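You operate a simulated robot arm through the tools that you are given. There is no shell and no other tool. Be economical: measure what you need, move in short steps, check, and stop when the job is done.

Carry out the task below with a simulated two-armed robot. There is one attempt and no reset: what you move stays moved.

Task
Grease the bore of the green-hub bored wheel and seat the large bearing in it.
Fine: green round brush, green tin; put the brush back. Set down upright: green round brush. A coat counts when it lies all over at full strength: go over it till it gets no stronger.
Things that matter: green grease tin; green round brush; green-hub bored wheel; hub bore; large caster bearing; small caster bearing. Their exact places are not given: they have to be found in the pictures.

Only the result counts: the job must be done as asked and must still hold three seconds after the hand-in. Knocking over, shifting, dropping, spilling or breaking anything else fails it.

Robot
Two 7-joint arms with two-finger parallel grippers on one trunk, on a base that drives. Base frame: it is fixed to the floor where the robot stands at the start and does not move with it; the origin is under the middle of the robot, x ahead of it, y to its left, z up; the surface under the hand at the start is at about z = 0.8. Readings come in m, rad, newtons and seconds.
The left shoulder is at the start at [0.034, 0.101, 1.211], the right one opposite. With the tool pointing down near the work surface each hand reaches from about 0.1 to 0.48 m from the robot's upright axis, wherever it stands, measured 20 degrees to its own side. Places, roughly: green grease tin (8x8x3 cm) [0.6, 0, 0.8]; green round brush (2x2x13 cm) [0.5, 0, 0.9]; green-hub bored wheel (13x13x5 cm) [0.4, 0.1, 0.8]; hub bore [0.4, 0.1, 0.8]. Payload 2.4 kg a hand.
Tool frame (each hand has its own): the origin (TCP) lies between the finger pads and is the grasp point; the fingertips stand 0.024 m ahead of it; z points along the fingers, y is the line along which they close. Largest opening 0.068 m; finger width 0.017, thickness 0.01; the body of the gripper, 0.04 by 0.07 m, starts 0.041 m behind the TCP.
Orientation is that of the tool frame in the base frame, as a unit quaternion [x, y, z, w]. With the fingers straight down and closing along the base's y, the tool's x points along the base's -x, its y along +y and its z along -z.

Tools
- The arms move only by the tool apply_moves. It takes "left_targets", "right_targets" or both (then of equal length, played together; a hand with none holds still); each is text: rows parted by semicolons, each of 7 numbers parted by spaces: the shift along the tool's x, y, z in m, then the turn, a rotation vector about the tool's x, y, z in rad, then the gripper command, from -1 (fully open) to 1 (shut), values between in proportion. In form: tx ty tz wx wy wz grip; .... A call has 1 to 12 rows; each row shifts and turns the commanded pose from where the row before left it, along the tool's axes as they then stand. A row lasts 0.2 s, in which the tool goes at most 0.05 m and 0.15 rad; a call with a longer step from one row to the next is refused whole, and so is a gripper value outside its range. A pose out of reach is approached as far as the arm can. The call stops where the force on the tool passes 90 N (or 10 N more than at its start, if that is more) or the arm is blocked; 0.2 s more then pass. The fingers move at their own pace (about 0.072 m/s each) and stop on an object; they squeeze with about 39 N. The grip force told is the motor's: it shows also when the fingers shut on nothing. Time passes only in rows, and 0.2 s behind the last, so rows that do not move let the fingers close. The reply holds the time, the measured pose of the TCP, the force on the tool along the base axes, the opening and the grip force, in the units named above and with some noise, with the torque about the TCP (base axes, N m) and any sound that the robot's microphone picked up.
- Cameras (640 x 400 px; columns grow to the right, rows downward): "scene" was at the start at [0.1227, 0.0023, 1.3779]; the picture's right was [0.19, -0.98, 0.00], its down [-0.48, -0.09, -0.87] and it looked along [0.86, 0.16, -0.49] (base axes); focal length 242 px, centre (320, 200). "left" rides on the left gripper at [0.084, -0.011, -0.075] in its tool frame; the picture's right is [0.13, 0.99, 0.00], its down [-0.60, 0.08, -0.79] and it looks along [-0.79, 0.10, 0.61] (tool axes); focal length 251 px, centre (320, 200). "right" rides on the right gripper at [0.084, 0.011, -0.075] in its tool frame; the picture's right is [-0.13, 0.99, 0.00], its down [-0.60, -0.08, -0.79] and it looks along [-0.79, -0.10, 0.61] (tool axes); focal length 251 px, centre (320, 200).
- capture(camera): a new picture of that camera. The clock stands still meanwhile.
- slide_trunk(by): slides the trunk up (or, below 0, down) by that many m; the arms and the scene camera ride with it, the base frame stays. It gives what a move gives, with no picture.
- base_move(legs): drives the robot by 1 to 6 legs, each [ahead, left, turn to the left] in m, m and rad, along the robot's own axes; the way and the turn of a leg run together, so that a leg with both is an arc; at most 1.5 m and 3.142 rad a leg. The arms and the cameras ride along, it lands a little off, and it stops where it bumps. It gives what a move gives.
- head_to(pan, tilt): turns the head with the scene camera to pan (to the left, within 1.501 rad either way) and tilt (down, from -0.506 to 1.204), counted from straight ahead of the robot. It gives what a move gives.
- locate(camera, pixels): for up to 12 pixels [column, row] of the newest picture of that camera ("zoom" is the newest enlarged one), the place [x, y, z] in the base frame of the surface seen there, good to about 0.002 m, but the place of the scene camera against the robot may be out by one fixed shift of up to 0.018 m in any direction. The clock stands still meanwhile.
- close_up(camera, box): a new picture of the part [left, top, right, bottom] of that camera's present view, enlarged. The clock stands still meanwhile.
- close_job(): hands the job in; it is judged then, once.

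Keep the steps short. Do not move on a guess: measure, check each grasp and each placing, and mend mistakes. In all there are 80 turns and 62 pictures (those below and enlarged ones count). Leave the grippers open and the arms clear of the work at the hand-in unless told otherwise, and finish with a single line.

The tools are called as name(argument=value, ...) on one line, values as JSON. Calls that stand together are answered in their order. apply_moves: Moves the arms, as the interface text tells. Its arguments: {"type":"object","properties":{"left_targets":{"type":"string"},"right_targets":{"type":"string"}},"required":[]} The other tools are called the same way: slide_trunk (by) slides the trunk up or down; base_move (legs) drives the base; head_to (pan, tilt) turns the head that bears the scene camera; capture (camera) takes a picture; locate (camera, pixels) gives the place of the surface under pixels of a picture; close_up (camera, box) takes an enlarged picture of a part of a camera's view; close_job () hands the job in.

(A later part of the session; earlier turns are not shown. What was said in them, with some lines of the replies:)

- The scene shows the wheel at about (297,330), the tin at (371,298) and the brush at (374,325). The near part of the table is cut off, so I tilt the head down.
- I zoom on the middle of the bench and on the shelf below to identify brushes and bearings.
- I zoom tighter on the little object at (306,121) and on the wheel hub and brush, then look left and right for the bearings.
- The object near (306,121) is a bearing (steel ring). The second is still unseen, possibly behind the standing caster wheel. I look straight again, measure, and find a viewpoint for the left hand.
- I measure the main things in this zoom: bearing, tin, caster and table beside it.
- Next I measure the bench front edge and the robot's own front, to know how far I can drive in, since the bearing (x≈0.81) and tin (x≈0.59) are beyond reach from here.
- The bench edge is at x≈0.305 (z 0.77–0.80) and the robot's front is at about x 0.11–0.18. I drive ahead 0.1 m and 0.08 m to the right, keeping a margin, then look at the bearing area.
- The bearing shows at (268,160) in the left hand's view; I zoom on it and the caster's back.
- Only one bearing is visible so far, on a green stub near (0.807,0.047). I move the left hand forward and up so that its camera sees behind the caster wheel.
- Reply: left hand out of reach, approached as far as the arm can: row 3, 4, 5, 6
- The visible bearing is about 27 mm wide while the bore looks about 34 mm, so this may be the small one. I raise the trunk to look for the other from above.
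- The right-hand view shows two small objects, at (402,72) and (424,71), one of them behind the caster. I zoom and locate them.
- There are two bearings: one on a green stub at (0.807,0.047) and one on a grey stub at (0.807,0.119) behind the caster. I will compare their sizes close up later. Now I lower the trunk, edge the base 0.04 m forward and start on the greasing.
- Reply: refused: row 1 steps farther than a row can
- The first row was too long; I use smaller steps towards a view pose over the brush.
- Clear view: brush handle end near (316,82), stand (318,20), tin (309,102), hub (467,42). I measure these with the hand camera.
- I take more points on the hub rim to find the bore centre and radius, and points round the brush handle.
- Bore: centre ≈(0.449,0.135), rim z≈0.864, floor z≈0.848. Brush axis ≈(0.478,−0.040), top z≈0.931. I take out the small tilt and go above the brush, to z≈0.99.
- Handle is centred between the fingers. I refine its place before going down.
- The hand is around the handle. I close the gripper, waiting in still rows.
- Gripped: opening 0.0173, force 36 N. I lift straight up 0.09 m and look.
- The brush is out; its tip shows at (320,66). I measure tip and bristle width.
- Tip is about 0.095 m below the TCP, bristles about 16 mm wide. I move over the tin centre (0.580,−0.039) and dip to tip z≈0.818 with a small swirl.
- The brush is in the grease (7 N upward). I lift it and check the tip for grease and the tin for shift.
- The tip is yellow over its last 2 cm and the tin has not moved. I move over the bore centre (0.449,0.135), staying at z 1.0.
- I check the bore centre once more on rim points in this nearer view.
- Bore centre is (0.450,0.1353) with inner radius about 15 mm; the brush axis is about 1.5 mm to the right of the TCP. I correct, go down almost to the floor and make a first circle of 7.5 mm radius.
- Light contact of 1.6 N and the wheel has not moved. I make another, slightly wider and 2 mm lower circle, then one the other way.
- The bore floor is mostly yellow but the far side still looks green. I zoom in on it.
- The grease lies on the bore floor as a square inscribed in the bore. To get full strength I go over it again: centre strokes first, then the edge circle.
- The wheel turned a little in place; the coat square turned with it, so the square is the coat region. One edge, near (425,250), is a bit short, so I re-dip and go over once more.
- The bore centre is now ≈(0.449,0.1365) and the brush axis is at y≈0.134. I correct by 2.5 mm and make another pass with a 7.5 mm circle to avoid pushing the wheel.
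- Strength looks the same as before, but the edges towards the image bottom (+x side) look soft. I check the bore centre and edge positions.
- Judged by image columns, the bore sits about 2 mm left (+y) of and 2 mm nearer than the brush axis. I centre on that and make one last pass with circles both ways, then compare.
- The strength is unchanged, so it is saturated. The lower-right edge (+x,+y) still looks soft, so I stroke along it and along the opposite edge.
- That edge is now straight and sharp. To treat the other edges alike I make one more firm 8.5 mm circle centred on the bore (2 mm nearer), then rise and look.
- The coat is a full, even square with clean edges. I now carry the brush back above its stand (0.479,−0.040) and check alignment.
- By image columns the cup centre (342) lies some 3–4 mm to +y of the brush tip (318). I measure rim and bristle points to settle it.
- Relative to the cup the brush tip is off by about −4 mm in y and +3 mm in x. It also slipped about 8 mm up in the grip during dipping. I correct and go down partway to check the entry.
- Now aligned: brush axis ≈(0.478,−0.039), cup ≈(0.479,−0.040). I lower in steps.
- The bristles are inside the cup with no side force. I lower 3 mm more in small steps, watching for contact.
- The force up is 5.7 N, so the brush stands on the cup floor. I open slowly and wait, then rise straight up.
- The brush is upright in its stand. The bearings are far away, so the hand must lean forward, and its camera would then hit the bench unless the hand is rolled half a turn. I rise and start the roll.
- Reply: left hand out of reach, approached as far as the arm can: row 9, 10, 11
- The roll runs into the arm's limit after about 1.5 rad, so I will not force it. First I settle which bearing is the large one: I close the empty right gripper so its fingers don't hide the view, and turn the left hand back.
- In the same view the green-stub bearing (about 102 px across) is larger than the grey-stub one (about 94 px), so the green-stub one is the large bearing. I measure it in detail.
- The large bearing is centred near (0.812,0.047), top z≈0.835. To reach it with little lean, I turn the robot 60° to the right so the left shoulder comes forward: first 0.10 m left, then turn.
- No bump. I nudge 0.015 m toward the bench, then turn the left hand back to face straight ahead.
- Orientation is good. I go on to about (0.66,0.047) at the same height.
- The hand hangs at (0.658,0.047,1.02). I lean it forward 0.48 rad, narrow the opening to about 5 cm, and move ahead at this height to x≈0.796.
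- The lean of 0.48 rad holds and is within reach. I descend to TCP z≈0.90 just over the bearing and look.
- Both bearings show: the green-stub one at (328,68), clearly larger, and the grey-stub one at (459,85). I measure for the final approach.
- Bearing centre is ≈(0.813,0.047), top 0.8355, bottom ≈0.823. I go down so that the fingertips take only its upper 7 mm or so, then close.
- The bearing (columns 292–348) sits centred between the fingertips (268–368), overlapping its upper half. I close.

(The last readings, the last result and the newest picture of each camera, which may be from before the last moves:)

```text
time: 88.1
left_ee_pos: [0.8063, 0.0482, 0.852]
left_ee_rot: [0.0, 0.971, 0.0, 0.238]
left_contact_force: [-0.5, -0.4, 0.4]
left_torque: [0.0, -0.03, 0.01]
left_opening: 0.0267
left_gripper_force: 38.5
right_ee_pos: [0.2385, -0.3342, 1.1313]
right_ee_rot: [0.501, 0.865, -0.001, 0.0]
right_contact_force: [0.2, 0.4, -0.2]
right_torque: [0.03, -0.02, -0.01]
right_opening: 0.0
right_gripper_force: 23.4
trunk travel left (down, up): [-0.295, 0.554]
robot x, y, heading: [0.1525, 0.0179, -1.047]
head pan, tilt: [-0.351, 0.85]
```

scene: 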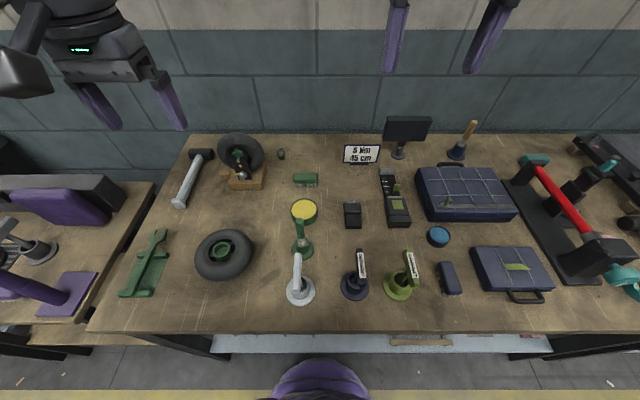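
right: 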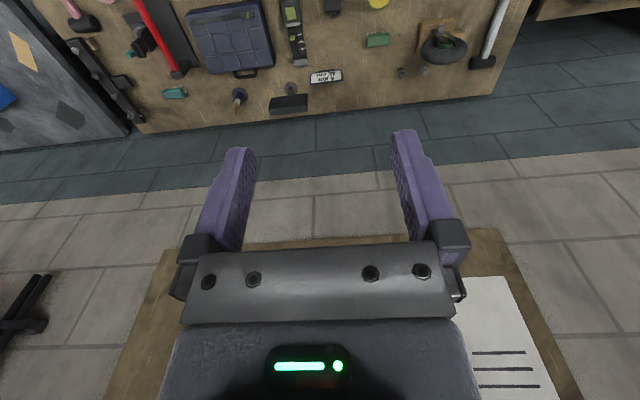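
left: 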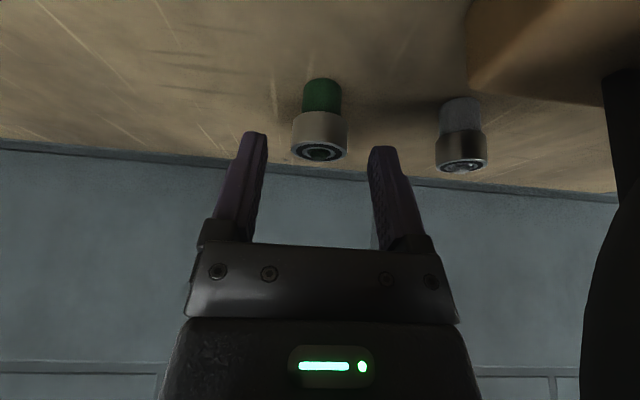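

Gripped at 26.7 mm. I lift straight up, slowly, off the stub.

apply_moves(left_targets="-0.0023 0 -0.0044 0 0 0 1; -0.0046 0 -0.0089 0 0 0 1; -0.0046 0 -0.0089 0 0 0 1; -0.0092 0 -0.0178 0 0 0 1; -0.0139 0 -0.0266 0 0 0 1; -0.0139 0 -0.0266 0 0 0 1; 0 0 0 0 0 0 1")

capture(camera="left")

```text
time: 89.7
left_ee_pos: [0.8046, 0.0473, 0.9587]
left_ee_rot: [0.0, 0.971, 0.0, 0.237]
left_contact_force: [1.0, -0.7, 0.3]
left_torque: [-0.04, -0.01, 0.03]
left_opening: 0.0
left_gripper_force: 23.7
right_ee_pos: [0.2376, -0.3345, 1.1333]
right_ee_rot: [0.502, 0.865, -0.001, 0.001]
right_contact_force: [0.3, 0.3, -0.3]
right_torque: [-0.03, 0.0, 0.0]
right_opening: 0.0
right_gripper_force: 23.7
trunk travel left (down, up): [-0.295, 0.554]
robot x, y, heading: [0.1547, 0.0192, -1.05]
head pan, tilt: [-0.351, 0.85]
```

```text
10 pictures are left
```

left: 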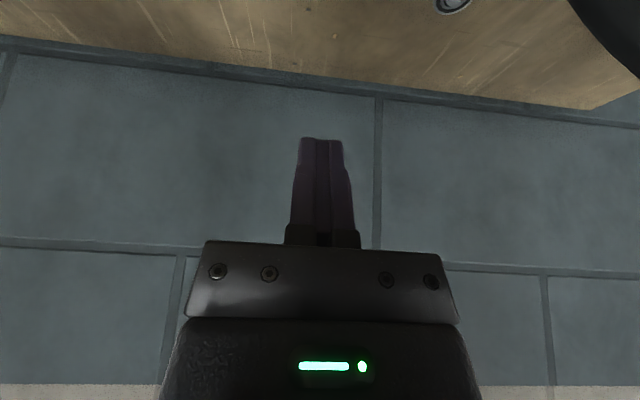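

The bearing slipped out of the shallow grip. I reopen and go back to z≈0.90 to see whether it still sits on its stub.

apply_moves(left_targets="0 0 0 0 0 0 -0.5; 0.0136 0 0.0262 0 0 0 -0.5; 0.0136 0 0.0262 0 0 0 -0.5; 0 0 0 0 0 0 -0.5")

close_up(camera="left", box=[260, 0, 500, 150])

locate(camera="zoom", pixels=[[181, 180], [181, 210], [181, 140], [120, 178], [243, 178], [181, 80]])

```text
time: 90.7
left_ee_pos: [0.8045, 0.048, 0.8996]
left_ee_rot: [0.0, 0.971, 0.0, 0.238]
left_contact_force: [-0.7, -0.3, 0.1]
left_torque: [0.01, -0.01, -0.04]
left_opening: 0.051
left_gripper_force: 0.1
right_ee_pos: [0.238, -0.3344, 1.1316]
right_ee_rot: [0.502, 0.865, 0.0, 0.0]
right_contact_force: [0.3, 0.6, 0.1]
right_torque: [0.03, -0.02, 0.02]
right_opening: 0.0
right_gripper_force: 23.8
trunk travel left (down, up): [-0.295, 0.554]
robot x, y, heading: [0.1531, 0.0202, -1.05]
head pan, tilt: [-0.351, 0.85]
```

```text
2.67 times, centred on (380, 75) of left
```

zoom: 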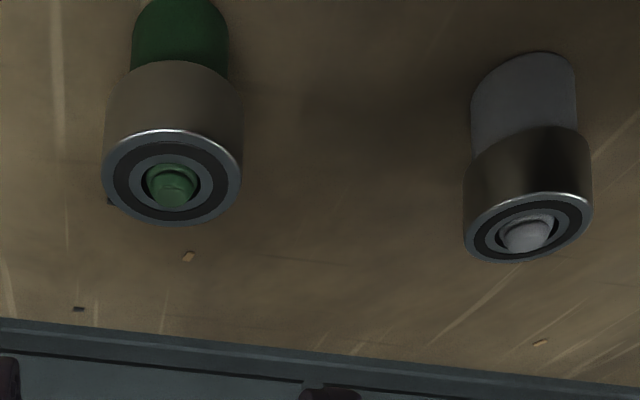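

```text
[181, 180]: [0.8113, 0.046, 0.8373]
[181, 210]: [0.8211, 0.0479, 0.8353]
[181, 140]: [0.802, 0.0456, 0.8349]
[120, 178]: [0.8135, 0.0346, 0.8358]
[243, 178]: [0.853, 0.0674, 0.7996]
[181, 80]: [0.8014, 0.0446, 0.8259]
```

Good: the bearing still sits on its stub. I regrip deeper and 4 mm further forward, so that nearly its whole height is held, then lift slowly.

apply_moves(left_targets="0.0097 -0.0003 0.0235 0 0 0 -0.5; 0.0097 0 0.0235 0 0 0 -0.5; 0 0 0 0 0 0 0; 0 0 0 0 0 0 1; 0 0 0 0 0 0 1; 0 0 0 0 0 0 1; 0 0 0 0 0 0 1; -0.0014 0 -0.0027 0 0 0 1; -0.0023 0 -0.0044 0 0 0 1; -0.0046 0 -0.0089 0 0 0 1; -0.0046 0 -0.0089 0 0 0 1; -0.0046 0 -0.0089 0 0 0 1")

capture(camera="left")

```text
time: 93.3
left_ee_pos: [0.8106, 0.0473, 0.8853]
left_ee_rot: [0.0, 0.971, 0.0, 0.237]
left_contact_force: [-1.2, 0.0, -0.8]
left_torque: [0.01, -0.03, 0.02]
left_opening: 0.0265
left_gripper_force: 39.2
right_ee_pos: [0.2378, -0.3349, 1.1328]
right_ee_rot: [0.502, 0.865, 0.0, 0.001]
right_contact_force: [-1.2, 0.2, 0.4]
right_torque: [0.0, -0.02, -0.02]
right_opening: 0.0001
right_gripper_force: 23.5
trunk travel left (down, up): [-0.295, 0.554]
robot x, y, heading: [0.1578, 0.0207, -1.048]
head pan, tilt: [-0.351, 0.85]
```

```text
8 pictures are left
```

left: 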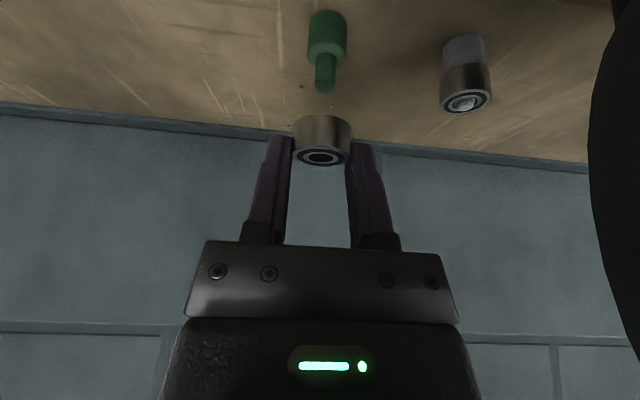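

The bearing is off its stub and held. I measure where it sits in the hand, then lift and retreat.

locate(camera="left", pixels=[[322, 118], [322, 130], [322, 143], [322, 149], [322, 163], [298, 150], [348, 150], [298, 125], [348, 125], [282, 140], [360, 144], [322, 158]])

apply_moves(left_targets="-0.0139 0 -0.0266 0 0 0 1; -0.0139 0 -0.0266 0 0 0 1; -0.0139 0 -0.0266 0 0 0 1; -0.0139 0 -0.0266 0 0 0 1; -0.0092 0 -0.0178 0 0 0 1; 0.0399 0 -0.0208 0 0 0 1; 0.0399 0 -0.0208 0 0 0 1; 0.0399 0 -0.0208 0 0 0 1; 0.0399 0 -0.0208 0 0 0 1; 0 0 0 0 0 0 1")

```text
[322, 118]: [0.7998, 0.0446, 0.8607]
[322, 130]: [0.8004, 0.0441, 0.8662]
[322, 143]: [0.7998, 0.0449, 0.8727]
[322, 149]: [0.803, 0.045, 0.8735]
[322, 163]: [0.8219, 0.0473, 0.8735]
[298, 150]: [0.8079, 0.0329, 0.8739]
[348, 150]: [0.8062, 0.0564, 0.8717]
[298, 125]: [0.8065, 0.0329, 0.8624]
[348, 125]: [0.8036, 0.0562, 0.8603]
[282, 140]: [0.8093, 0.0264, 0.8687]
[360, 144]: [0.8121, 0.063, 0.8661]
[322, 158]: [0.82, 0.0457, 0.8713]
```

```text
time: 95.5
left_ee_pos: [0.6305, 0.0472, 1.0262]
left_ee_rot: [-0.001, 0.971, 0.001, 0.238]
left_contact_force: [-0.3, 0.0, -1.3]
left_torque: [0.0, -0.02, 0.0]
left_opening: 0.0265
left_gripper_force: 38.8
right_ee_pos: [0.2378, -0.3339, 1.1324]
right_ee_rot: [0.502, 0.865, 0.0, 0.001]
right_contact_force: [-1.0, -1.6, 0.4]
right_torque: [0.01, 0.01, -0.01]
right_opening: 0.0002
right_gripper_force: 23.8
trunk travel left (down, up): [-0.295, 0.554]
robot x, y, heading: [0.1567, 0.0227, -1.044]
head pan, tilt: [-0.351, 0.85]
```

The bearing is level, bottom 25 mm and centre 3 mm ahead of the TCP, protruding about 6–7 mm below the fingertips. That is enough to insert it directly. I back the base 0.12 m from the bench and bring the bearing over the wheel.

base_move(legs=[[-0.06, -0.104, 0]])

apply_moves(left_targets="0 0.046 0 0 0 0 1; 0 0.046 0 0 0 0 1; 0.034 0 0.0147 0 0 0 1; 0.034 0 0.0147 0 0 0 1; 0.034 0 0.0147 0 0 0 1; 0 0 0 0 0 0 1")

capture(camera="left")

```text
time: 96.7
left_ee_pos: [0.5087, 0.0462, 1.0252]
left_ee_rot: [0.0, 0.971, 0.0, 0.238]
left_contact_force: [-0.9, 0.1, -0.6]
left_torque: [-0.03, 0.0, -0.02]
left_opening: 0.0265
left_gripper_force: 39.1
right_ee_pos: [0.1168, -0.3341, 1.1318]
right_ee_rot: [0.501, 0.865, 0.0, 0.0]
right_contact_force: [-0.6, -0.1, 0.3]
right_torque: [0.0, 0.0, 0.04]
right_opening: 0.0
right_gripper_force: 23.6
trunk travel left (down, up): [-0.295, 0.554]
robot x, y, heading: [0.0357, 0.0203, -1.049]
head pan, tilt: [-0.351, 0.85]
```

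```text
time: 98.1
left_ee_pos: [0.4602, 0.1181, 0.925]
left_ee_rot: [0.0, 0.971, 0.0, 0.238]
left_contact_force: [1.4, 0.1, -0.1]
left_torque: [-0.01, 0.01, 0.0]
left_opening: 0.0266
left_gripper_force: 38.7
left hand out of reach, approached as far as the arm can: row 5
right_ee_pos: [0.1173, -0.3343, 1.132]
right_ee_rot: [0.501, 0.865, 0.0, 0.0]
right_contact_force: [0.5, -0.9, 0.2]
right_torque: [-0.01, 0.03, 0.03]
right_opening: 0.0
right_gripper_force: 23.3
trunk travel left (down, up): [-0.295, 0.554]
robot x, y, heading: [0.0352, 0.02, -1.051]
head pan, tilt: [-0.351, 0.85]
```

```text
7 pictures are left
```

left: 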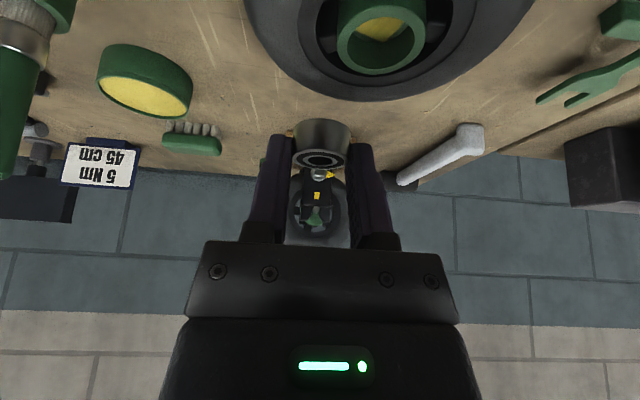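

The arm meets a joint limit here, so I'll shift the base 0.10 m left to ease it. First I use this picture to measure bore rim and bearing together.

locate(camera="left", pixels=[[343, 40], [421, 36], [384, 69], [355, 58], [410, 58], [350, 22], [416, 20], [322, 143], [298, 150], [347, 150], [322, 120], [380, 28]])

base_move(legs=[[-0.0866, 0.05, 0]])

apply_moves(left_targets="0.0051 -0.0263 -0.0045 0 0 0 1; 0.0051 -0.0263 -0.0045 0 0 0 1; 0.0051 -0.0263 -0.0045 0 0 0 1; 0 0 0 0 0 0 1")

```text
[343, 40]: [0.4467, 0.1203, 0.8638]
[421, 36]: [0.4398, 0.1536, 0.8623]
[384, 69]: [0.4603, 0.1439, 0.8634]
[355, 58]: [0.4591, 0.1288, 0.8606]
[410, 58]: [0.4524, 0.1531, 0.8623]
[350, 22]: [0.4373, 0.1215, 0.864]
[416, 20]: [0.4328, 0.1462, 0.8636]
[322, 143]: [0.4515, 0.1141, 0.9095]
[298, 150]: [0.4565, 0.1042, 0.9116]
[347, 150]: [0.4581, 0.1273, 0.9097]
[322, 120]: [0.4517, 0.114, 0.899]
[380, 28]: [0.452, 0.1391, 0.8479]
```

```text
time: 99.2
left_ee_pos: [0.4607, 0.2197, 0.9244]
left_ee_rot: [0.0, 0.971, -0.001, 0.238]
left_contact_force: [-0.6, 0.6, -0.2]
left_torque: [0.0, 0.0, 0.0]
left_opening: 0.0264
left_gripper_force: 38.8
right_ee_pos: [0.1174, -0.2317, 1.1327]
right_ee_rot: [0.502, 0.865, 0.0, 0.0]
right_contact_force: [-0.2, -0.4, 0.4]
right_torque: [0.04, 0.03, -0.01]
right_opening: 0.0002
right_gripper_force: 24.6
trunk travel left (down, up): [-0.295, 0.554]
robot x, y, heading: [0.0339, 0.1185, -1.047]
head pan, tilt: [-0.351, 0.85]
```

```text
time: 100.2
left_ee_pos: [0.4697, 0.1427, 0.929]
left_ee_rot: [0.0, 0.972, 0.0, 0.236]
left_contact_force: [-0.5, 1.2, -0.4]
left_torque: [0.01, -0.02, -0.01]
left_opening: 0.0266
left_gripper_force: 39.3
left hand out of reach, approached as far as the arm can: row 1, 2, 3
right_ee_pos: [0.1173, -0.2333, 1.1326]
right_ee_rot: [0.502, 0.865, 0.0, 0.001]
right_contact_force: [0.2, 0.1, 0.7]
right_torque: [0.02, 0.0, 0.03]
right_opening: 0.0002
right_gripper_force: 23.8
trunk travel left (down, up): [-0.295, 0.554]
robot x, y, heading: [0.0344, 0.1194, -1.051]
head pan, tilt: [-0.351, 0.85]
```

Locate gives the bore centre (0.4448,0.1372) and the bearing at TCP+(0.005,−0.002), so the TCP goal is ≈(0.440,0.1395). The arm is folded too close, so I back the base another 0.09 m, then measure again.

base_move(legs=[[-0.045, -0.078, 0]])

apply_moves(left_targets="-0.026 -0.0015 0.013 0 0 0 1; -0.026 -0.0015 0.013 0 0 0 1; 0 0 0 0 0 0 1")

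```text
time: 101.3
left_ee_pos: [0.3791, 0.144, 0.9273]
left_ee_rot: [0.0, 0.972, -0.001, 0.236]
left_contact_force: [0.1, -0.2, -0.5]
left_torque: [-0.01, 0.0, 0.04]
left_opening: 0.0266
left_gripper_force: 39.2
right_ee_pos: [0.0273, -0.2325, 1.1324]
right_ee_rot: [0.502, 0.865, 0.0, -0.001]
right_contact_force: [-0.8, -0.6, -0.2]
right_torque: [-0.01, 0.03, 0.0]
right_opening: 0.0
right_gripper_force: 23.8
trunk travel left (down, up): [-0.295, 0.554]
robot x, y, heading: [-0.0566, 0.1208, -1.051]
head pan, tilt: [-0.351, 0.85]
```

```text
time: 102.2
left_ee_pos: [0.4373, 0.1403, 0.9294]
left_ee_rot: [0.0, 0.972, 0.0, 0.237]
left_contact_force: [0.2, 0.0, 0.3]
left_torque: [-0.01, 0.0, -0.01]
left_opening: 0.0263
left_gripper_force: 39.0
right_ee_pos: [0.0275, -0.2327, 1.1325]
right_ee_rot: [0.502, 0.865, 0.0, 0.0]
right_contact_force: [-0.1, -0.6, 0.5]
right_torque: [0.03, -0.03, 0.01]
right_opening: 0.0
right_gripper_force: 23.9
trunk travel left (down, up): [-0.295, 0.554]
robot x, y, heading: [-0.055, 0.121, -1.048]
head pan, tilt: [-0.351, 0.85]
```

In reach now. I correct and lower to about 6 mm above the rim (TCP z≈0.895), then look.

apply_moves(left_targets="0.0067 -0.0008 0.0158 0 0 0 1; 0.0068 0 0.0159 0 0 0 1; 0 0 0 0 0 0 1")

close_up(camera="left", box=[240, 60, 400, 180])

```text
time: 103.0
left_ee_pos: [0.4409, 0.14, 0.8941]
left_ee_rot: [0.0, 0.972, 0.0, 0.237]
left_contact_force: [-0.4, -0.4, -0.5]
left_torque: [-0.02, 0.01, -0.01]
left_opening: 0.0266
left_gripper_force: 38.9
right_ee_pos: [0.0275, -0.2325, 1.1306]
right_ee_rot: [0.501, 0.865, 0.0, 0.0]
right_contact_force: [-0.4, 1.5, 0.7]
right_torque: [0.0, -0.01, 0.01]
right_opening: 0.0
right_gripper_force: 23.4
trunk travel left (down, up): [-0.295, 0.554]
robot x, y, heading: [-0.0575, 0.1253, -1.049]
head pan, tilt: [-0.351, 0.85]
```

```text
3.33 times, centred on (320, 120) of left
```

zoom: 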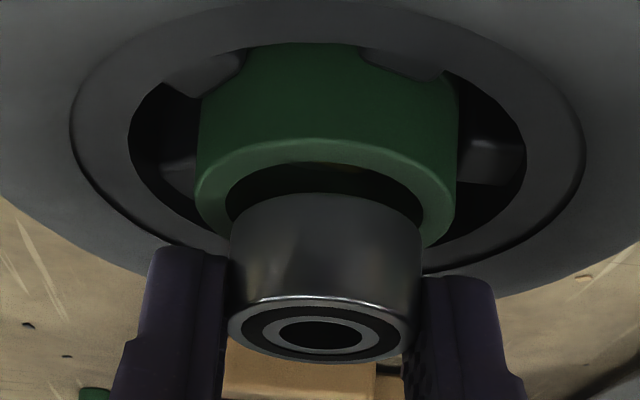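

y alignment looks right (bearing centre column 325, hub 327). I measure fore-aft: bearing face against the near inner rim and ring.

locate(camera="zoom", pixels=[[325, 205], [325, 240], [325, 285], [326, 150], [326, 158], [212, 195], [440, 195], [250, 160], [400, 160], [240, 260], [410, 260], [325, 350]])

```text
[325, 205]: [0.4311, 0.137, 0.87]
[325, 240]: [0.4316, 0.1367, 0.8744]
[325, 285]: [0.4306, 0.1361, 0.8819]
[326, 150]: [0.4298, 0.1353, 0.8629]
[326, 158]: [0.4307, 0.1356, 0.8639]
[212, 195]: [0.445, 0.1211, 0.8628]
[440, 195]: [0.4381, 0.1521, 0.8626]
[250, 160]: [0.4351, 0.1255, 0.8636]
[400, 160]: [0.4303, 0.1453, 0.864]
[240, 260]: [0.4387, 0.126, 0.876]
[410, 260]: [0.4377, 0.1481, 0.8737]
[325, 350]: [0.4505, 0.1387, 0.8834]
```

The bearing needs about +1 mm x and +0.5 mm y. I correct and lower 9 mm in small steps, watching the force.

apply_moves(left_targets="-0.0009 0.0005 0.0005 0 0 0 1; 0.0014 0 0.0027 0 0 0 1; 0.0014 0 0.0027 0 0 0 1; 0.0014 0 0.0027 0 0 0 1; 0 0 0 0 0 0 1")

close_up(camera="left", box=[240, 60, 400, 180])

```text
time: 104.2
left_ee_pos: [0.4409, 0.1405, 0.8872]
left_ee_rot: [-0.001, 0.971, -0.001, 0.241]
left_contact_force: [6.9, 1.4, 33.3]
left_torque: [0.48, -0.32, -0.05]
left_opening: 0.0267
left_gripper_force: 38.7
right_ee_pos: [0.0263, -0.2328, 1.1327]
right_ee_rot: [0.5, 0.866, 0.001, 0.0]
right_contact_force: [-0.5, 0.3, 0.3]
right_torque: [-0.02, -0.05, 0.03]
right_opening: 0.0
right_gripper_force: 23.8
trunk travel left (down, up): [-0.295, 0.554]
robot x, y, heading: [-0.0506, 0.1216, -1.047]
head pan, tilt: [-0.351, 0.85]
```

```text
3.33 times, centred on (320, 120) of left
```

zoom: 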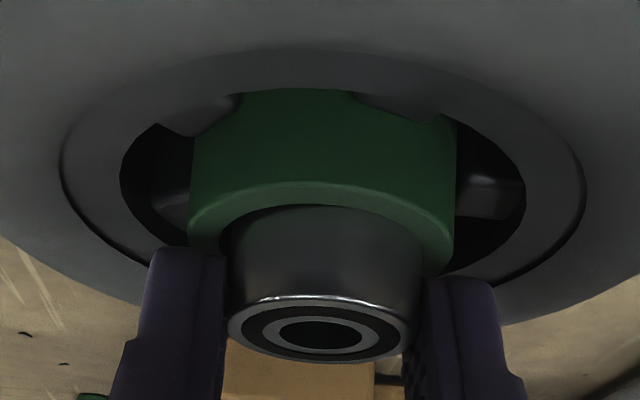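

It rests on the rim with 33 N; the torque places the contact on the +y side, and the picture agrees (hub centre 321, bearing 325). I raise 2 mm, shift −y by 0.9 mm and lower again.

apply_moves(left_targets="-0.0014 0 -0.0027 0 0 0 1; 0 -0.0009 0 0 0 0 1; 0.0014 0 0.0027 0 0 0 1; 0.0007 0 0.0013 0 0 0 1; 0.0007 0 0.0013 0 0 0 1; 0 0 0 0 0 0 1")

```text
time: 105.5
left_ee_pos: [0.4399, 0.1401, 0.8882]
left_ee_rot: [-0.001, 0.97, 0.0, 0.244]
left_contact_force: [15.8, 8.9, 76.1]
left_torque: [1.18, -0.68, 0.05]
left_opening: 0.0268
left_gripper_force: 38.8
right_ee_pos: [0.0237, -0.2313, 1.1325]
right_ee_rot: [0.502, 0.865, 0.002, 0.002]
right_contact_force: [-0.8, -0.3, -0.2]
right_torque: [0.0, 0.01, 0.02]
right_opening: 0.0
right_gripper_force: 23.7
trunk travel left (down, up): [-0.295, 0.554]
robot x, y, heading: [-0.0555, 0.1242, -1.047]
head pan, tilt: [-0.351, 0.85]
```

Still on the rim at the +y side (contact about 13 mm to +y). I raise clear, shift a further 1.2 mm to −y and lower again.

apply_moves(left_targets="-0.0028 0 -0.0053 0 0 0 1; 0 -0.0012 0 0 0 0 1; 0.0007 0 0.0013 0 0 0 1; 0.0007 0 0.0013 0 0 0 1; 0.0007 0 0.0013 0 0 0 1; 0 0 0 0 0 0 1")

close_up(camera="left", box=[270, 90, 374, 168])

```text
time: 107.0
left_ee_pos: [0.4399, 0.1403, 0.8864]
left_ee_rot: [0.0, 0.971, -0.001, 0.241]
left_contact_force: [12.5, 13.6, 62.7]
left_torque: [1.08, -0.5, 0.05]
left_opening: 0.0266
left_gripper_force: 38.9
right_ee_pos: [0.0253, -0.2307, 1.1337]
right_ee_rot: [0.501, 0.866, 0.0, 0.001]
right_contact_force: [-0.3, -0.4, -0.5]
right_torque: [0.03, 0.03, -0.07]
right_opening: 0.0
right_gripper_force: 23.0
trunk travel left (down, up): [-0.295, 0.554]
robot x, y, heading: [-0.0567, 0.1227, -1.051]
head pan, tilt: [-0.351, 0.85]
```

```text
5.13 times, centred on (322, 129) of left
```

zoom: 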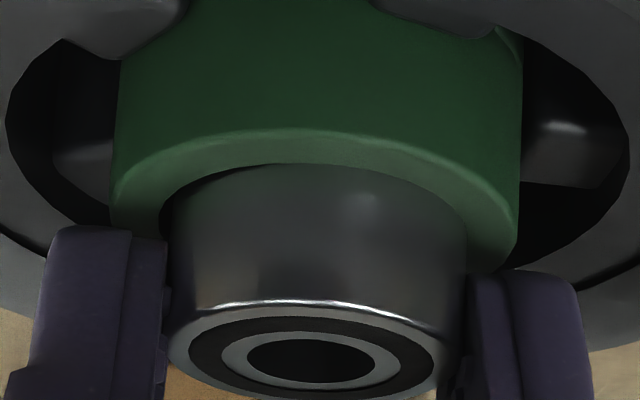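

Pressing friction held it in place, because I never lifted clear. The picture shows a gap only on the −y side, so about 0.8 mm is needed. I lift fully, set y to that, and lower gently.

apply_moves(left_targets="-0.0028 0 -0.0053 0 0 0 1; 0 0.0006 0 0 0 0 1; 0.0007 0 0.0013 0 0 0 1; 0.0007 0 0.0013 0 0 0 1; 0.0007 0 0.0013 0 0 0 1; 0 0 0 0 0 0 1")

```text
time: 108.3
left_ee_pos: [0.439, 0.1389, 0.888]
left_ee_rot: [-0.001, 0.971, -0.001, 0.239]
left_contact_force: [-3.5, 2.7, 30.3]
left_torque: [0.13, -0.02, 0.0]
left_opening: 0.0268
left_gripper_force: 38.5
right_ee_pos: [0.0243, -0.2318, 1.1326]
right_ee_rot: [0.502, 0.865, 0.0, 0.001]
right_contact_force: [0.1, -0.2, 0.5]
right_torque: [0.01, 0.0, -0.01]
right_opening: 0.0
right_gripper_force: 23.7
trunk travel left (down, up): [-0.295, 0.554]
robot x, y, heading: [-0.0565, 0.1236, -1.047]
head pan, tilt: [-0.351, 0.85]
```

The torque now balances at the fingers' lower corners: the fingers themselves rest on the rim, because the leaning grip leaves no protrusion. I'll set the bearing on a free bench spot near (0.505,0.045) and regrip it with a vertical hand by its top. First I lift, move there and lower to z≈0.85.

apply_moves(left_targets="-0.0139 0 -0.0266 0 0 0 1; -0.0139 0 -0.0266 0 0 0 1; -0.018 -0.0313 0.0094 0 0 0 1; -0.018 -0.0313 0.0094 0 0 0 1; -0.018 -0.0313 0.0094 0 0 0 1; 0.0146 0 0.0281 0 0 0 1; 0.0146 0 0.0281 0 0 0 1; 0.0146 0 0.0281 0 0 0 1; 0 0 0 0 0 0 1")

```text
time: 110.3
left_ee_pos: [0.5027, 0.0434, 0.8518]
left_ee_rot: [-0.001, 0.971, 0.001, 0.237]
left_contact_force: [-0.9, -0.1, -0.6]
left_torque: [-0.03, 0.01, 0.0]
left_opening: 0.0266
left_gripper_force: 38.6
right_ee_pos: [0.0267, -0.2311, 1.1329]
right_ee_rot: [0.501, 0.865, 0.0, -0.001]
right_contact_force: [0.7, 0.1, 0.1]
right_torque: [0.02, -0.01, 0.01]
right_opening: 0.0
right_gripper_force: 23.9
trunk travel left (down, up): [-0.295, 0.554]
robot x, y, heading: [-0.0537, 0.1237, -1.052]
head pan, tilt: [-0.351, 0.85]
```

I lower to the bench, release, rise, bring the hand upright, move the base 5 cm closer, and take a view with both bearing and hub in it.

apply_moves(left_targets="0.0069 0 0.0133 0 0 0 1; 0.0032 0 0.0062 0 0 0 1; 0.0017 0 0.0032 0 0 0 1; 0 0 0 0 0 0 1; 0 0 0 0 0 0 0.1; 0 0 0 0 0 0 -0.3; 0 0 0 0 0 0 -0.5; 0 0 0 0 0 0 -0.5; -0.0139 0 -0.0266 0 0 0 -0.5; -0.0139 0 -0.0266 0 0 0 -0.5; -0.0139 0 -0.0266 0 0 0 -0.5; 0 0 0 0 0 0 -0.5")

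base_move(legs=[[0.025, 0.0433, 0]])

apply_moves(left_targets="0 0 0 0 0.12 0 -0.5; 0 0 0 0 0.12 0 -0.5; 0 0 0 0 0.12 0 -0.5; 0 0 0 0 0.12 0 -0.5; 0.0293 0 -0.03 0 0 0 -0.5; 0.0293 0 -0.03 0 0 0 -0.5; 0.0293 0 -0.03 0 0 0 -0.5; 0 0 0 0 0 0 -0.5")

capture(camera="left")

```text
time: 113.0
left_ee_pos: [0.502, 0.0446, 0.9146]
left_ee_rot: [0.0, 0.972, 0.001, 0.236]
left_contact_force: [0.4, 1.3, -0.4]
left_torque: [0.02, 0.02, -0.02]
left_opening: 0.0509
left_gripper_force: 0.1
right_ee_pos: [0.0272, -0.2331, 1.1315]
right_ee_rot: [0.502, 0.865, -0.001, 0.0]
right_contact_force: [-0.2, 0.1, -0.5]
right_torque: [0.01, 0.01, 0.0]
right_opening: 0.0001
right_gripper_force: 23.6
trunk travel left (down, up): [-0.295, 0.554]
robot x, y, heading: [-0.0539, 0.1262, -1.046]
head pan, tilt: [-0.351, 0.85]
```

```text
time: 113.9
left_ee_pos: [0.5517, 0.0442, 0.9144]
left_ee_rot: [0.0, 0.972, 0.0, 0.236]
left_contact_force: [0.2, 0.7, 0.3]
left_torque: [-0.05, 0.02, -0.02]
left_opening: 0.0511
left_gripper_force: 0.0
right_ee_pos: [0.0788, -0.2322, 1.133]
right_ee_rot: [0.501, 0.865, 0.0, 0.0]
right_contact_force: [-0.5, 0.9, 0.4]
right_torque: [0.02, 0.01, -0.02]
right_opening: 0.0
right_gripper_force: 23.7
trunk travel left (down, up): [-0.295, 0.554]
robot x, y, heading: [-0.0037, 0.1255, -1.049]
head pan, tilt: [-0.351, 0.85]
```

```text
time: 115.7
left_ee_pos: [0.4631, 0.0436, 1.0048]
left_ee_rot: [-0.001, 1.0, 0.0, -0.001]
left_contact_force: [0.7, -0.6, 0.1]
left_torque: [0.01, 0.02, 0.02]
left_opening: 0.0509
left_gripper_force: 0.2
right_ee_pos: [0.0784, -0.2323, 1.1309]
right_ee_rot: [0.501, 0.866, 0.0, 0.0]
right_contact_force: [-0.8, 0.5, -0.6]
right_torque: [-0.03, -0.03, -0.03]
right_opening: 0.0
right_gripper_force: 23.4
trunk travel left (down, up): [-0.295, 0.554]
robot x, y, heading: [-0.0052, 0.1211, -1.045]
head pan, tilt: [-0.351, 0.85]
```

```text
3 pictures are left
```

left: 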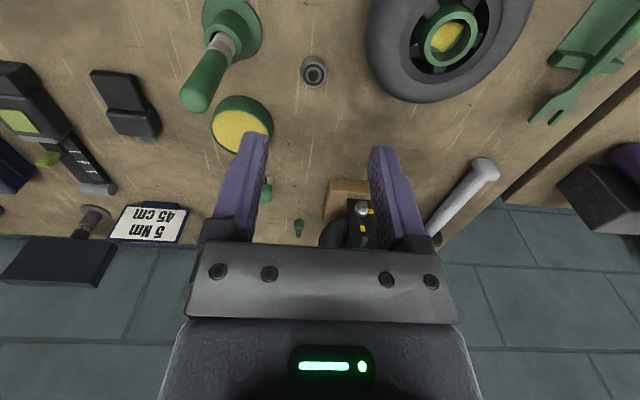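

The bearing stands upright at (314,70) and the hub with its yellow coat shows at (447,36). I measure both.

locate(camera="left", pixels=[[314, 73], [304, 72], [325, 72], [314, 63], [314, 82], [314, 57], [423, 38], [472, 33], [449, 61], [431, 54], [466, 52], [428, 20]])

```text
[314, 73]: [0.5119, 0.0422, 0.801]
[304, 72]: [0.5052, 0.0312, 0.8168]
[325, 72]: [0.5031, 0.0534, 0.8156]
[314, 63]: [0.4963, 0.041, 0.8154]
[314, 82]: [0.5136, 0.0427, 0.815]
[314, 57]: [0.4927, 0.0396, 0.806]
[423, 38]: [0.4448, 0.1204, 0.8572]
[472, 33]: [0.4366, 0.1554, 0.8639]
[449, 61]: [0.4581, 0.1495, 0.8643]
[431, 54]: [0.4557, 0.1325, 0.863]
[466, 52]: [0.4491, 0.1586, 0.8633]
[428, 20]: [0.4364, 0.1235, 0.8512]
```

I descend upright over the bearing at (0.505,0.0437), grip its top 6–7 mm, lift it, and carry it to just above the hub for a close look.

apply_moves(left_targets="-0.042 0.0002 0 0 0 0 -0.5; 0 0 0.0435 0 0 0 -0.5; 0 0 0.0435 0 0 0 -0.5; 0 0 0.0435 0 0 0 -0.5; 0 0 0.0435 0 0 0 -0.5; 0 0 0 0 0 0 -0.5; 0 0 0 0 0 0 0.2; 0 0 0 0 0 0 1; 0 0 0 0 0 0 1; 0 0 0 0 0 0 1; 0 0 -0.01 0 0 0 1; 0 0 -0.04 0 0 0 1")

apply_moves(left_targets="0 0 -0.04 0 0 0 1; 0 0 -0.035 0 0 0 1; 0.0213 0.032 0 0 0 0 1; 0.0213 0.032 0 0 0 0 1; 0.0213 0.032 0 0 0 0 1; 0 0 0.03 0 0 0 1; 0 0 0.021 0 0 0 1; 0 0 0 0 0 0 1")

close_up(camera="left", box=[240, 20, 400, 150])

```text
time: 118.3
left_ee_pos: [0.5054, 0.0444, 0.8799]
left_ee_rot: [0.0, 1.0, 0.001, -0.002]
left_contact_force: [-0.5, 0.2, -0.5]
left_torque: [0.05, 0.0, 0.0]
left_opening: 0.0267
left_gripper_force: 38.9
right_ee_pos: [0.0777, -0.2323, 1.1325]
right_ee_rot: [0.501, 0.865, 0.0, 0.0]
right_contact_force: [0.1, -0.9, -0.7]
right_torque: [-0.01, 0.02, -0.02]
right_opening: 0.0
right_gripper_force: 23.6
trunk travel left (down, up): [-0.295, 0.554]
robot x, y, heading: [-0.0046, 0.1235, -1.05]
head pan, tilt: [-0.351, 0.85]
```

```text
time: 120.1
left_ee_pos: [0.4424, 0.1402, 0.9069]
left_ee_rot: [0.0, 1.0, 0.0, -0.001]
left_contact_force: [-0.5, -0.3, -1.2]
left_torque: [0.03, -0.05, 0.01]
left_opening: 0.0269
left_gripper_force: 38.4
right_ee_pos: [0.0777, -0.2324, 1.1325]
right_ee_rot: [0.502, 0.865, 0.0, 0.0]
right_contact_force: [0.2, 1.0, 0.1]
right_torque: [-0.01, 0.0, -0.04]
right_opening: 0.0
right_gripper_force: 23.2
trunk travel left (down, up): [-0.295, 0.554]
robot x, y, heading: [-0.005, 0.1191, -1.05]
head pan, tilt: [-0.351, 0.85]
```

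```text
3.08 times, centred on (320, 85) of left
```

zoom: 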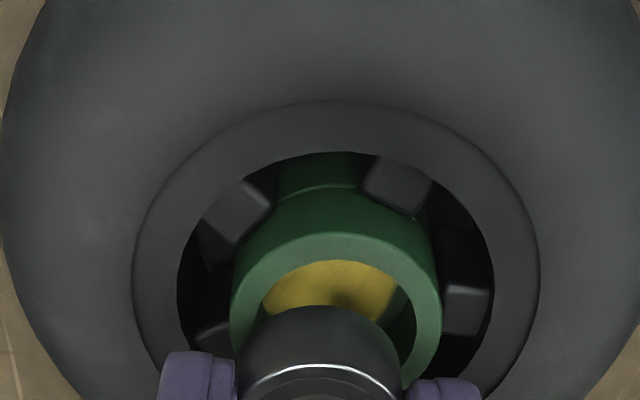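

The bearing is well held and protrudes. The hub centre (column ≈336) is about 3 mm to +y of the bearing (≈321); fore-aft looks aligned. I confirm with points.

locate(camera="zoom", pixels=[[320, 320], [320, 345], [250, 345], [392, 345], [337, 245], [245, 305], [430, 305], [285, 262], [390, 262], [320, 372], [320, 310], [427, 340]])

```text
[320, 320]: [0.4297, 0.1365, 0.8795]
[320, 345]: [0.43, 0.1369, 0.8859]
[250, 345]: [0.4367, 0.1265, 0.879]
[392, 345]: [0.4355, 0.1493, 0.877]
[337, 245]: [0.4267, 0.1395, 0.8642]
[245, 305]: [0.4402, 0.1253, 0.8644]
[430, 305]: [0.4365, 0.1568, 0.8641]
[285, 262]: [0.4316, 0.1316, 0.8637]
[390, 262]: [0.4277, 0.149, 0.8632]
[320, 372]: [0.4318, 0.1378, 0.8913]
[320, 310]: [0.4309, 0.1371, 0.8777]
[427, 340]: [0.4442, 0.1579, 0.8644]
```

Fit: bore (0.4433,0.1416), bearing (0.4432,0.138). I shift +3.4 mm in y and lower 16 mm in small steps, which should put it about 4 mm into the bore.

apply_moves(left_targets="0 0.0034 0 0 0 0 1; 0 0 0.005 0 0 0 1; 0 0 0.005 0 0 0 1; 0 0 0.003 0 0 0 1; 0 0 0.0015 0 0 0 1; 0 0 0.0015 0 0 0 1; 0 0 0 0 0 0 1")

```text
time: 121.7
left_ee_pos: [0.442, 0.1452, 0.8905]
left_ee_rot: [0.001, 1.0, 0.001, -0.002]
left_contact_force: [-0.2, 0.0, -0.2]
left_torque: [0.04, -0.04, -0.01]
left_opening: 0.0265
left_gripper_force: 39.3
right_ee_pos: [0.0774, -0.2321, 1.133]
right_ee_rot: [0.502, 0.865, 0.0, 0.0]
right_contact_force: [-0.4, -0.4, 0.6]
right_torque: [-0.02, -0.02, 0.0]
right_opening: 0.0
right_gripper_force: 23.2
trunk travel left (down, up): [-0.295, 0.554]
robot x, y, heading: [-0.0051, 0.1215, -1.049]
head pan, tilt: [-0.351, 0.85]
```

No contact force at z 0.8905, so the bearing is about 4 mm inside the bore. I release it gently, rise 3 cm, close the fingers and come down lightly to press it home.

apply_moves(left_targets="0 0 0 0 0 0 0.15; 0 0 0 0 0 0 -0.1; 0 0 0 0 0 0 -0.4; 0 0 0 0 0 0 -0.4; 0 0 -0.015 0 0 0 -0.4; 0 0 -0.02 0 0 0 -0.4; 0 0 0 0 0 0 1; 0 0 0 0 0 0 1; 0 0 0 0 0 0 1; 0 0 0 0 0 0 1")

apply_moves(left_targets="-0.001 0 0.02 0 0 0 1; 0 0 0.01 0 0 0 1; 0 0 0.003 0 0 0 1; 0 0 0.003 0 0 0 1; 0 0 0.002 0 0 0 1; 0 0 0.002 0 0 0 1; 0 0 0 0 0 0 1")

```text
time: 123.9
left_ee_pos: [0.4432, 0.145, 0.9244]
left_ee_rot: [0.0, 1.0, 0.0, -0.002]
left_contact_force: [0.6, -0.1, 1.2]
left_torque: [-0.01, -0.03, 0.0]
left_opening: 0.0
left_gripper_force: 23.2
right_ee_pos: [0.078, -0.2315, 1.1312]
right_ee_rot: [0.502, 0.865, 0.0, -0.001]
right_contact_force: [0.0, 0.2, 0.7]
right_torque: [0.01, -0.01, 0.03]
right_opening: 0.0002
right_gripper_force: 23.6
trunk travel left (down, up): [-0.295, 0.554]
robot x, y, heading: [-0.0036, 0.1213, -1.05]
head pan, tilt: [-0.351, 0.85]
```

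```text
time: 125.5
left_ee_pos: [0.4416, 0.1437, 0.8869]
left_ee_rot: [-0.001, 1.0, -0.001, 0.002]
left_contact_force: [7.8, 1.9, 43.1]
left_torque: [0.05, -0.26, 0.02]
left_opening: 0.0
left_gripper_force: 23.7
right_ee_pos: [0.0754, -0.2324, 1.1326]
right_ee_rot: [0.501, 0.865, 0.0, 0.0]
right_contact_force: [0.8, -0.2, 0.1]
right_torque: [0.02, -0.01, 0.0]
right_opening: 0.0
right_gripper_force: 23.7
trunk travel left (down, up): [-0.295, 0.554]
robot x, y, heading: [-0.003, 0.1181, -1.05]
head pan, tilt: [-0.351, 0.85]
```

Contact at 43 N, central, with the fingertips at z≈0.863: the bearing top lies at about rim height. I rise, open and look.

apply_moves(left_targets="0 0 -0.02 0 0 0 1; 0 0 -0.04 0 0 0 1; 0 0 -0.045 0 0 0 -1; 0 0 0 0 0 0 -1; 0 0 0 0 0 0 -1; 0 0 0 0 0 0 -1")

close_up(camera="left", box=[290, 10, 360, 70])

locate(camera="zoom", pixels=[[320, 150], [320, 300], [230, 220], [410, 220], [320, 200], [260, 160], [380, 160], [260, 280], [380, 280], [320, 110], [190, 220], [450, 220]])

```text
time: 126.9
left_ee_pos: [0.4422, 0.1436, 0.9898]
left_ee_rot: [0.0, 1.0, 0.0, -0.003]
left_contact_force: [-0.1, 0.6, -0.4]
left_torque: [0.01, 0.0, 0.01]
left_opening: 0.0682
left_gripper_force: 0.1
right_ee_pos: [0.0786, -0.2319, 1.1321]
right_ee_rot: [0.502, 0.865, 0.0, 0.0]
right_contact_force: [-0.2, 0.7, -0.7]
right_torque: [0.01, -0.03, 0.0]
right_opening: 0.0
right_gripper_force: 23.6
trunk travel left (down, up): [-0.295, 0.554]
robot x, y, heading: [-0.0038, 0.1223, -1.05]
head pan, tilt: [-0.351, 0.85]
```

```text
6.67 times, centred on (325, 40) of left
```

zoom: 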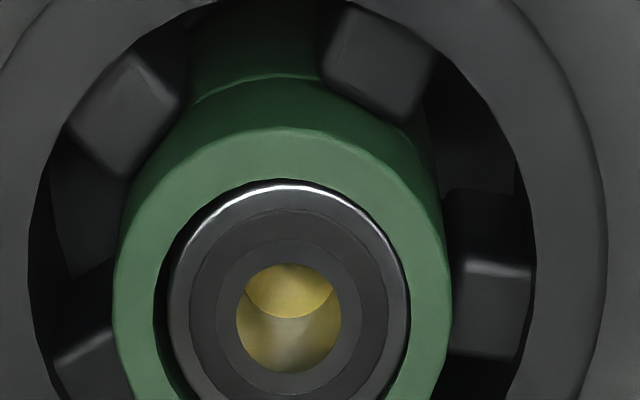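

```text
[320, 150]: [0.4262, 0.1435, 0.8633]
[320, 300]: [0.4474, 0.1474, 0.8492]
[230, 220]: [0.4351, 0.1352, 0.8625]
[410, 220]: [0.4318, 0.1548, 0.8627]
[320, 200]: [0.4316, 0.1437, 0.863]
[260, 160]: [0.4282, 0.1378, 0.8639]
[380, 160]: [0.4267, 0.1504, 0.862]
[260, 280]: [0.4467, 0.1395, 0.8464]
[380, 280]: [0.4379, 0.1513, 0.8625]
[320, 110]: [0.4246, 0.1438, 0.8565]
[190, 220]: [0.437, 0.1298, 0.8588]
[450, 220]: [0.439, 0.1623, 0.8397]
```

The bearing sits concentric in the bore, level and flush with the rim (top z≈0.863), with grease visible through its hole. I open the right gripper and raise the left arm clear, then hand in.

apply_moves(left_targets="0 0 -0.04 0 0 0 -1; 0 0 -0.04 0 0 0 -1; 0 0 -0.04 0 0 0 -1; 0 0 0 0 0 0 -1; 0 0 0 0 0 0 -1", right_targets="0 0 0 0 0 0 -1; 0 0 0 0 0 0 -1; 0 0 0 0 0 0 -1; 0 0 0 0 0 0 -1; 0 0 0 0 0 0 -1")

capture(camera="left")

```text
time: 128.1
left_ee_pos: [0.4439, 0.1447, 1.1091]
left_ee_rot: [0.0, 1.0, 0.001, -0.002]
left_contact_force: [-0.1, 0.6, 0.3]
left_torque: [0.0, 0.03, -0.01]
left_opening: 0.0677
left_gripper_force: 0.1
right_ee_pos: [0.0789, -0.2324, 1.1323]
right_ee_rot: [0.501, 0.865, -0.001, 0.0]
right_contact_force: [0.6, 0.2, 0.0]
right_torque: [-0.02, -0.01, 0.0]
right_opening: 0.0681
right_gripper_force: 0.1
trunk travel left (down, up): [-0.295, 0.554]
robot x, y, heading: [-0.0049, 0.1244, -1.052]
head pan, tilt: [-0.351, 0.85]
```

```text
0 pictures are left
5 turns are left
```

left: 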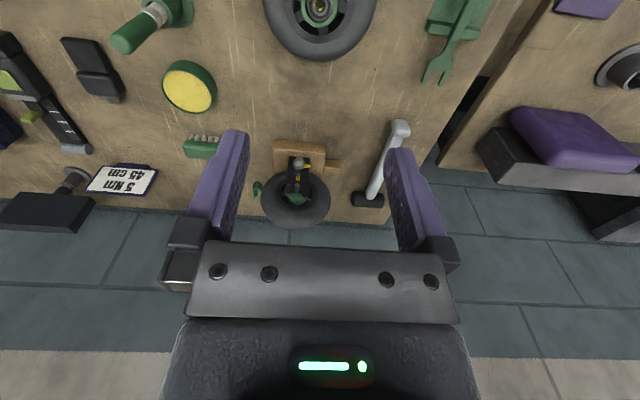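

The last view shows the bearing in the hub, the brush upright in its stand, and the tin, hand brush and caster undisturbed. Both grippers are open and clear, so I hand in.

close_job()

```text
The job is handed in.
```

The green-hub wheel's bore is greased all over, the large bearing is seated flush in it, and the green round brush stands upright back in its stand; the wheel moved and turned slightly on the bench while I brushed and inserted.
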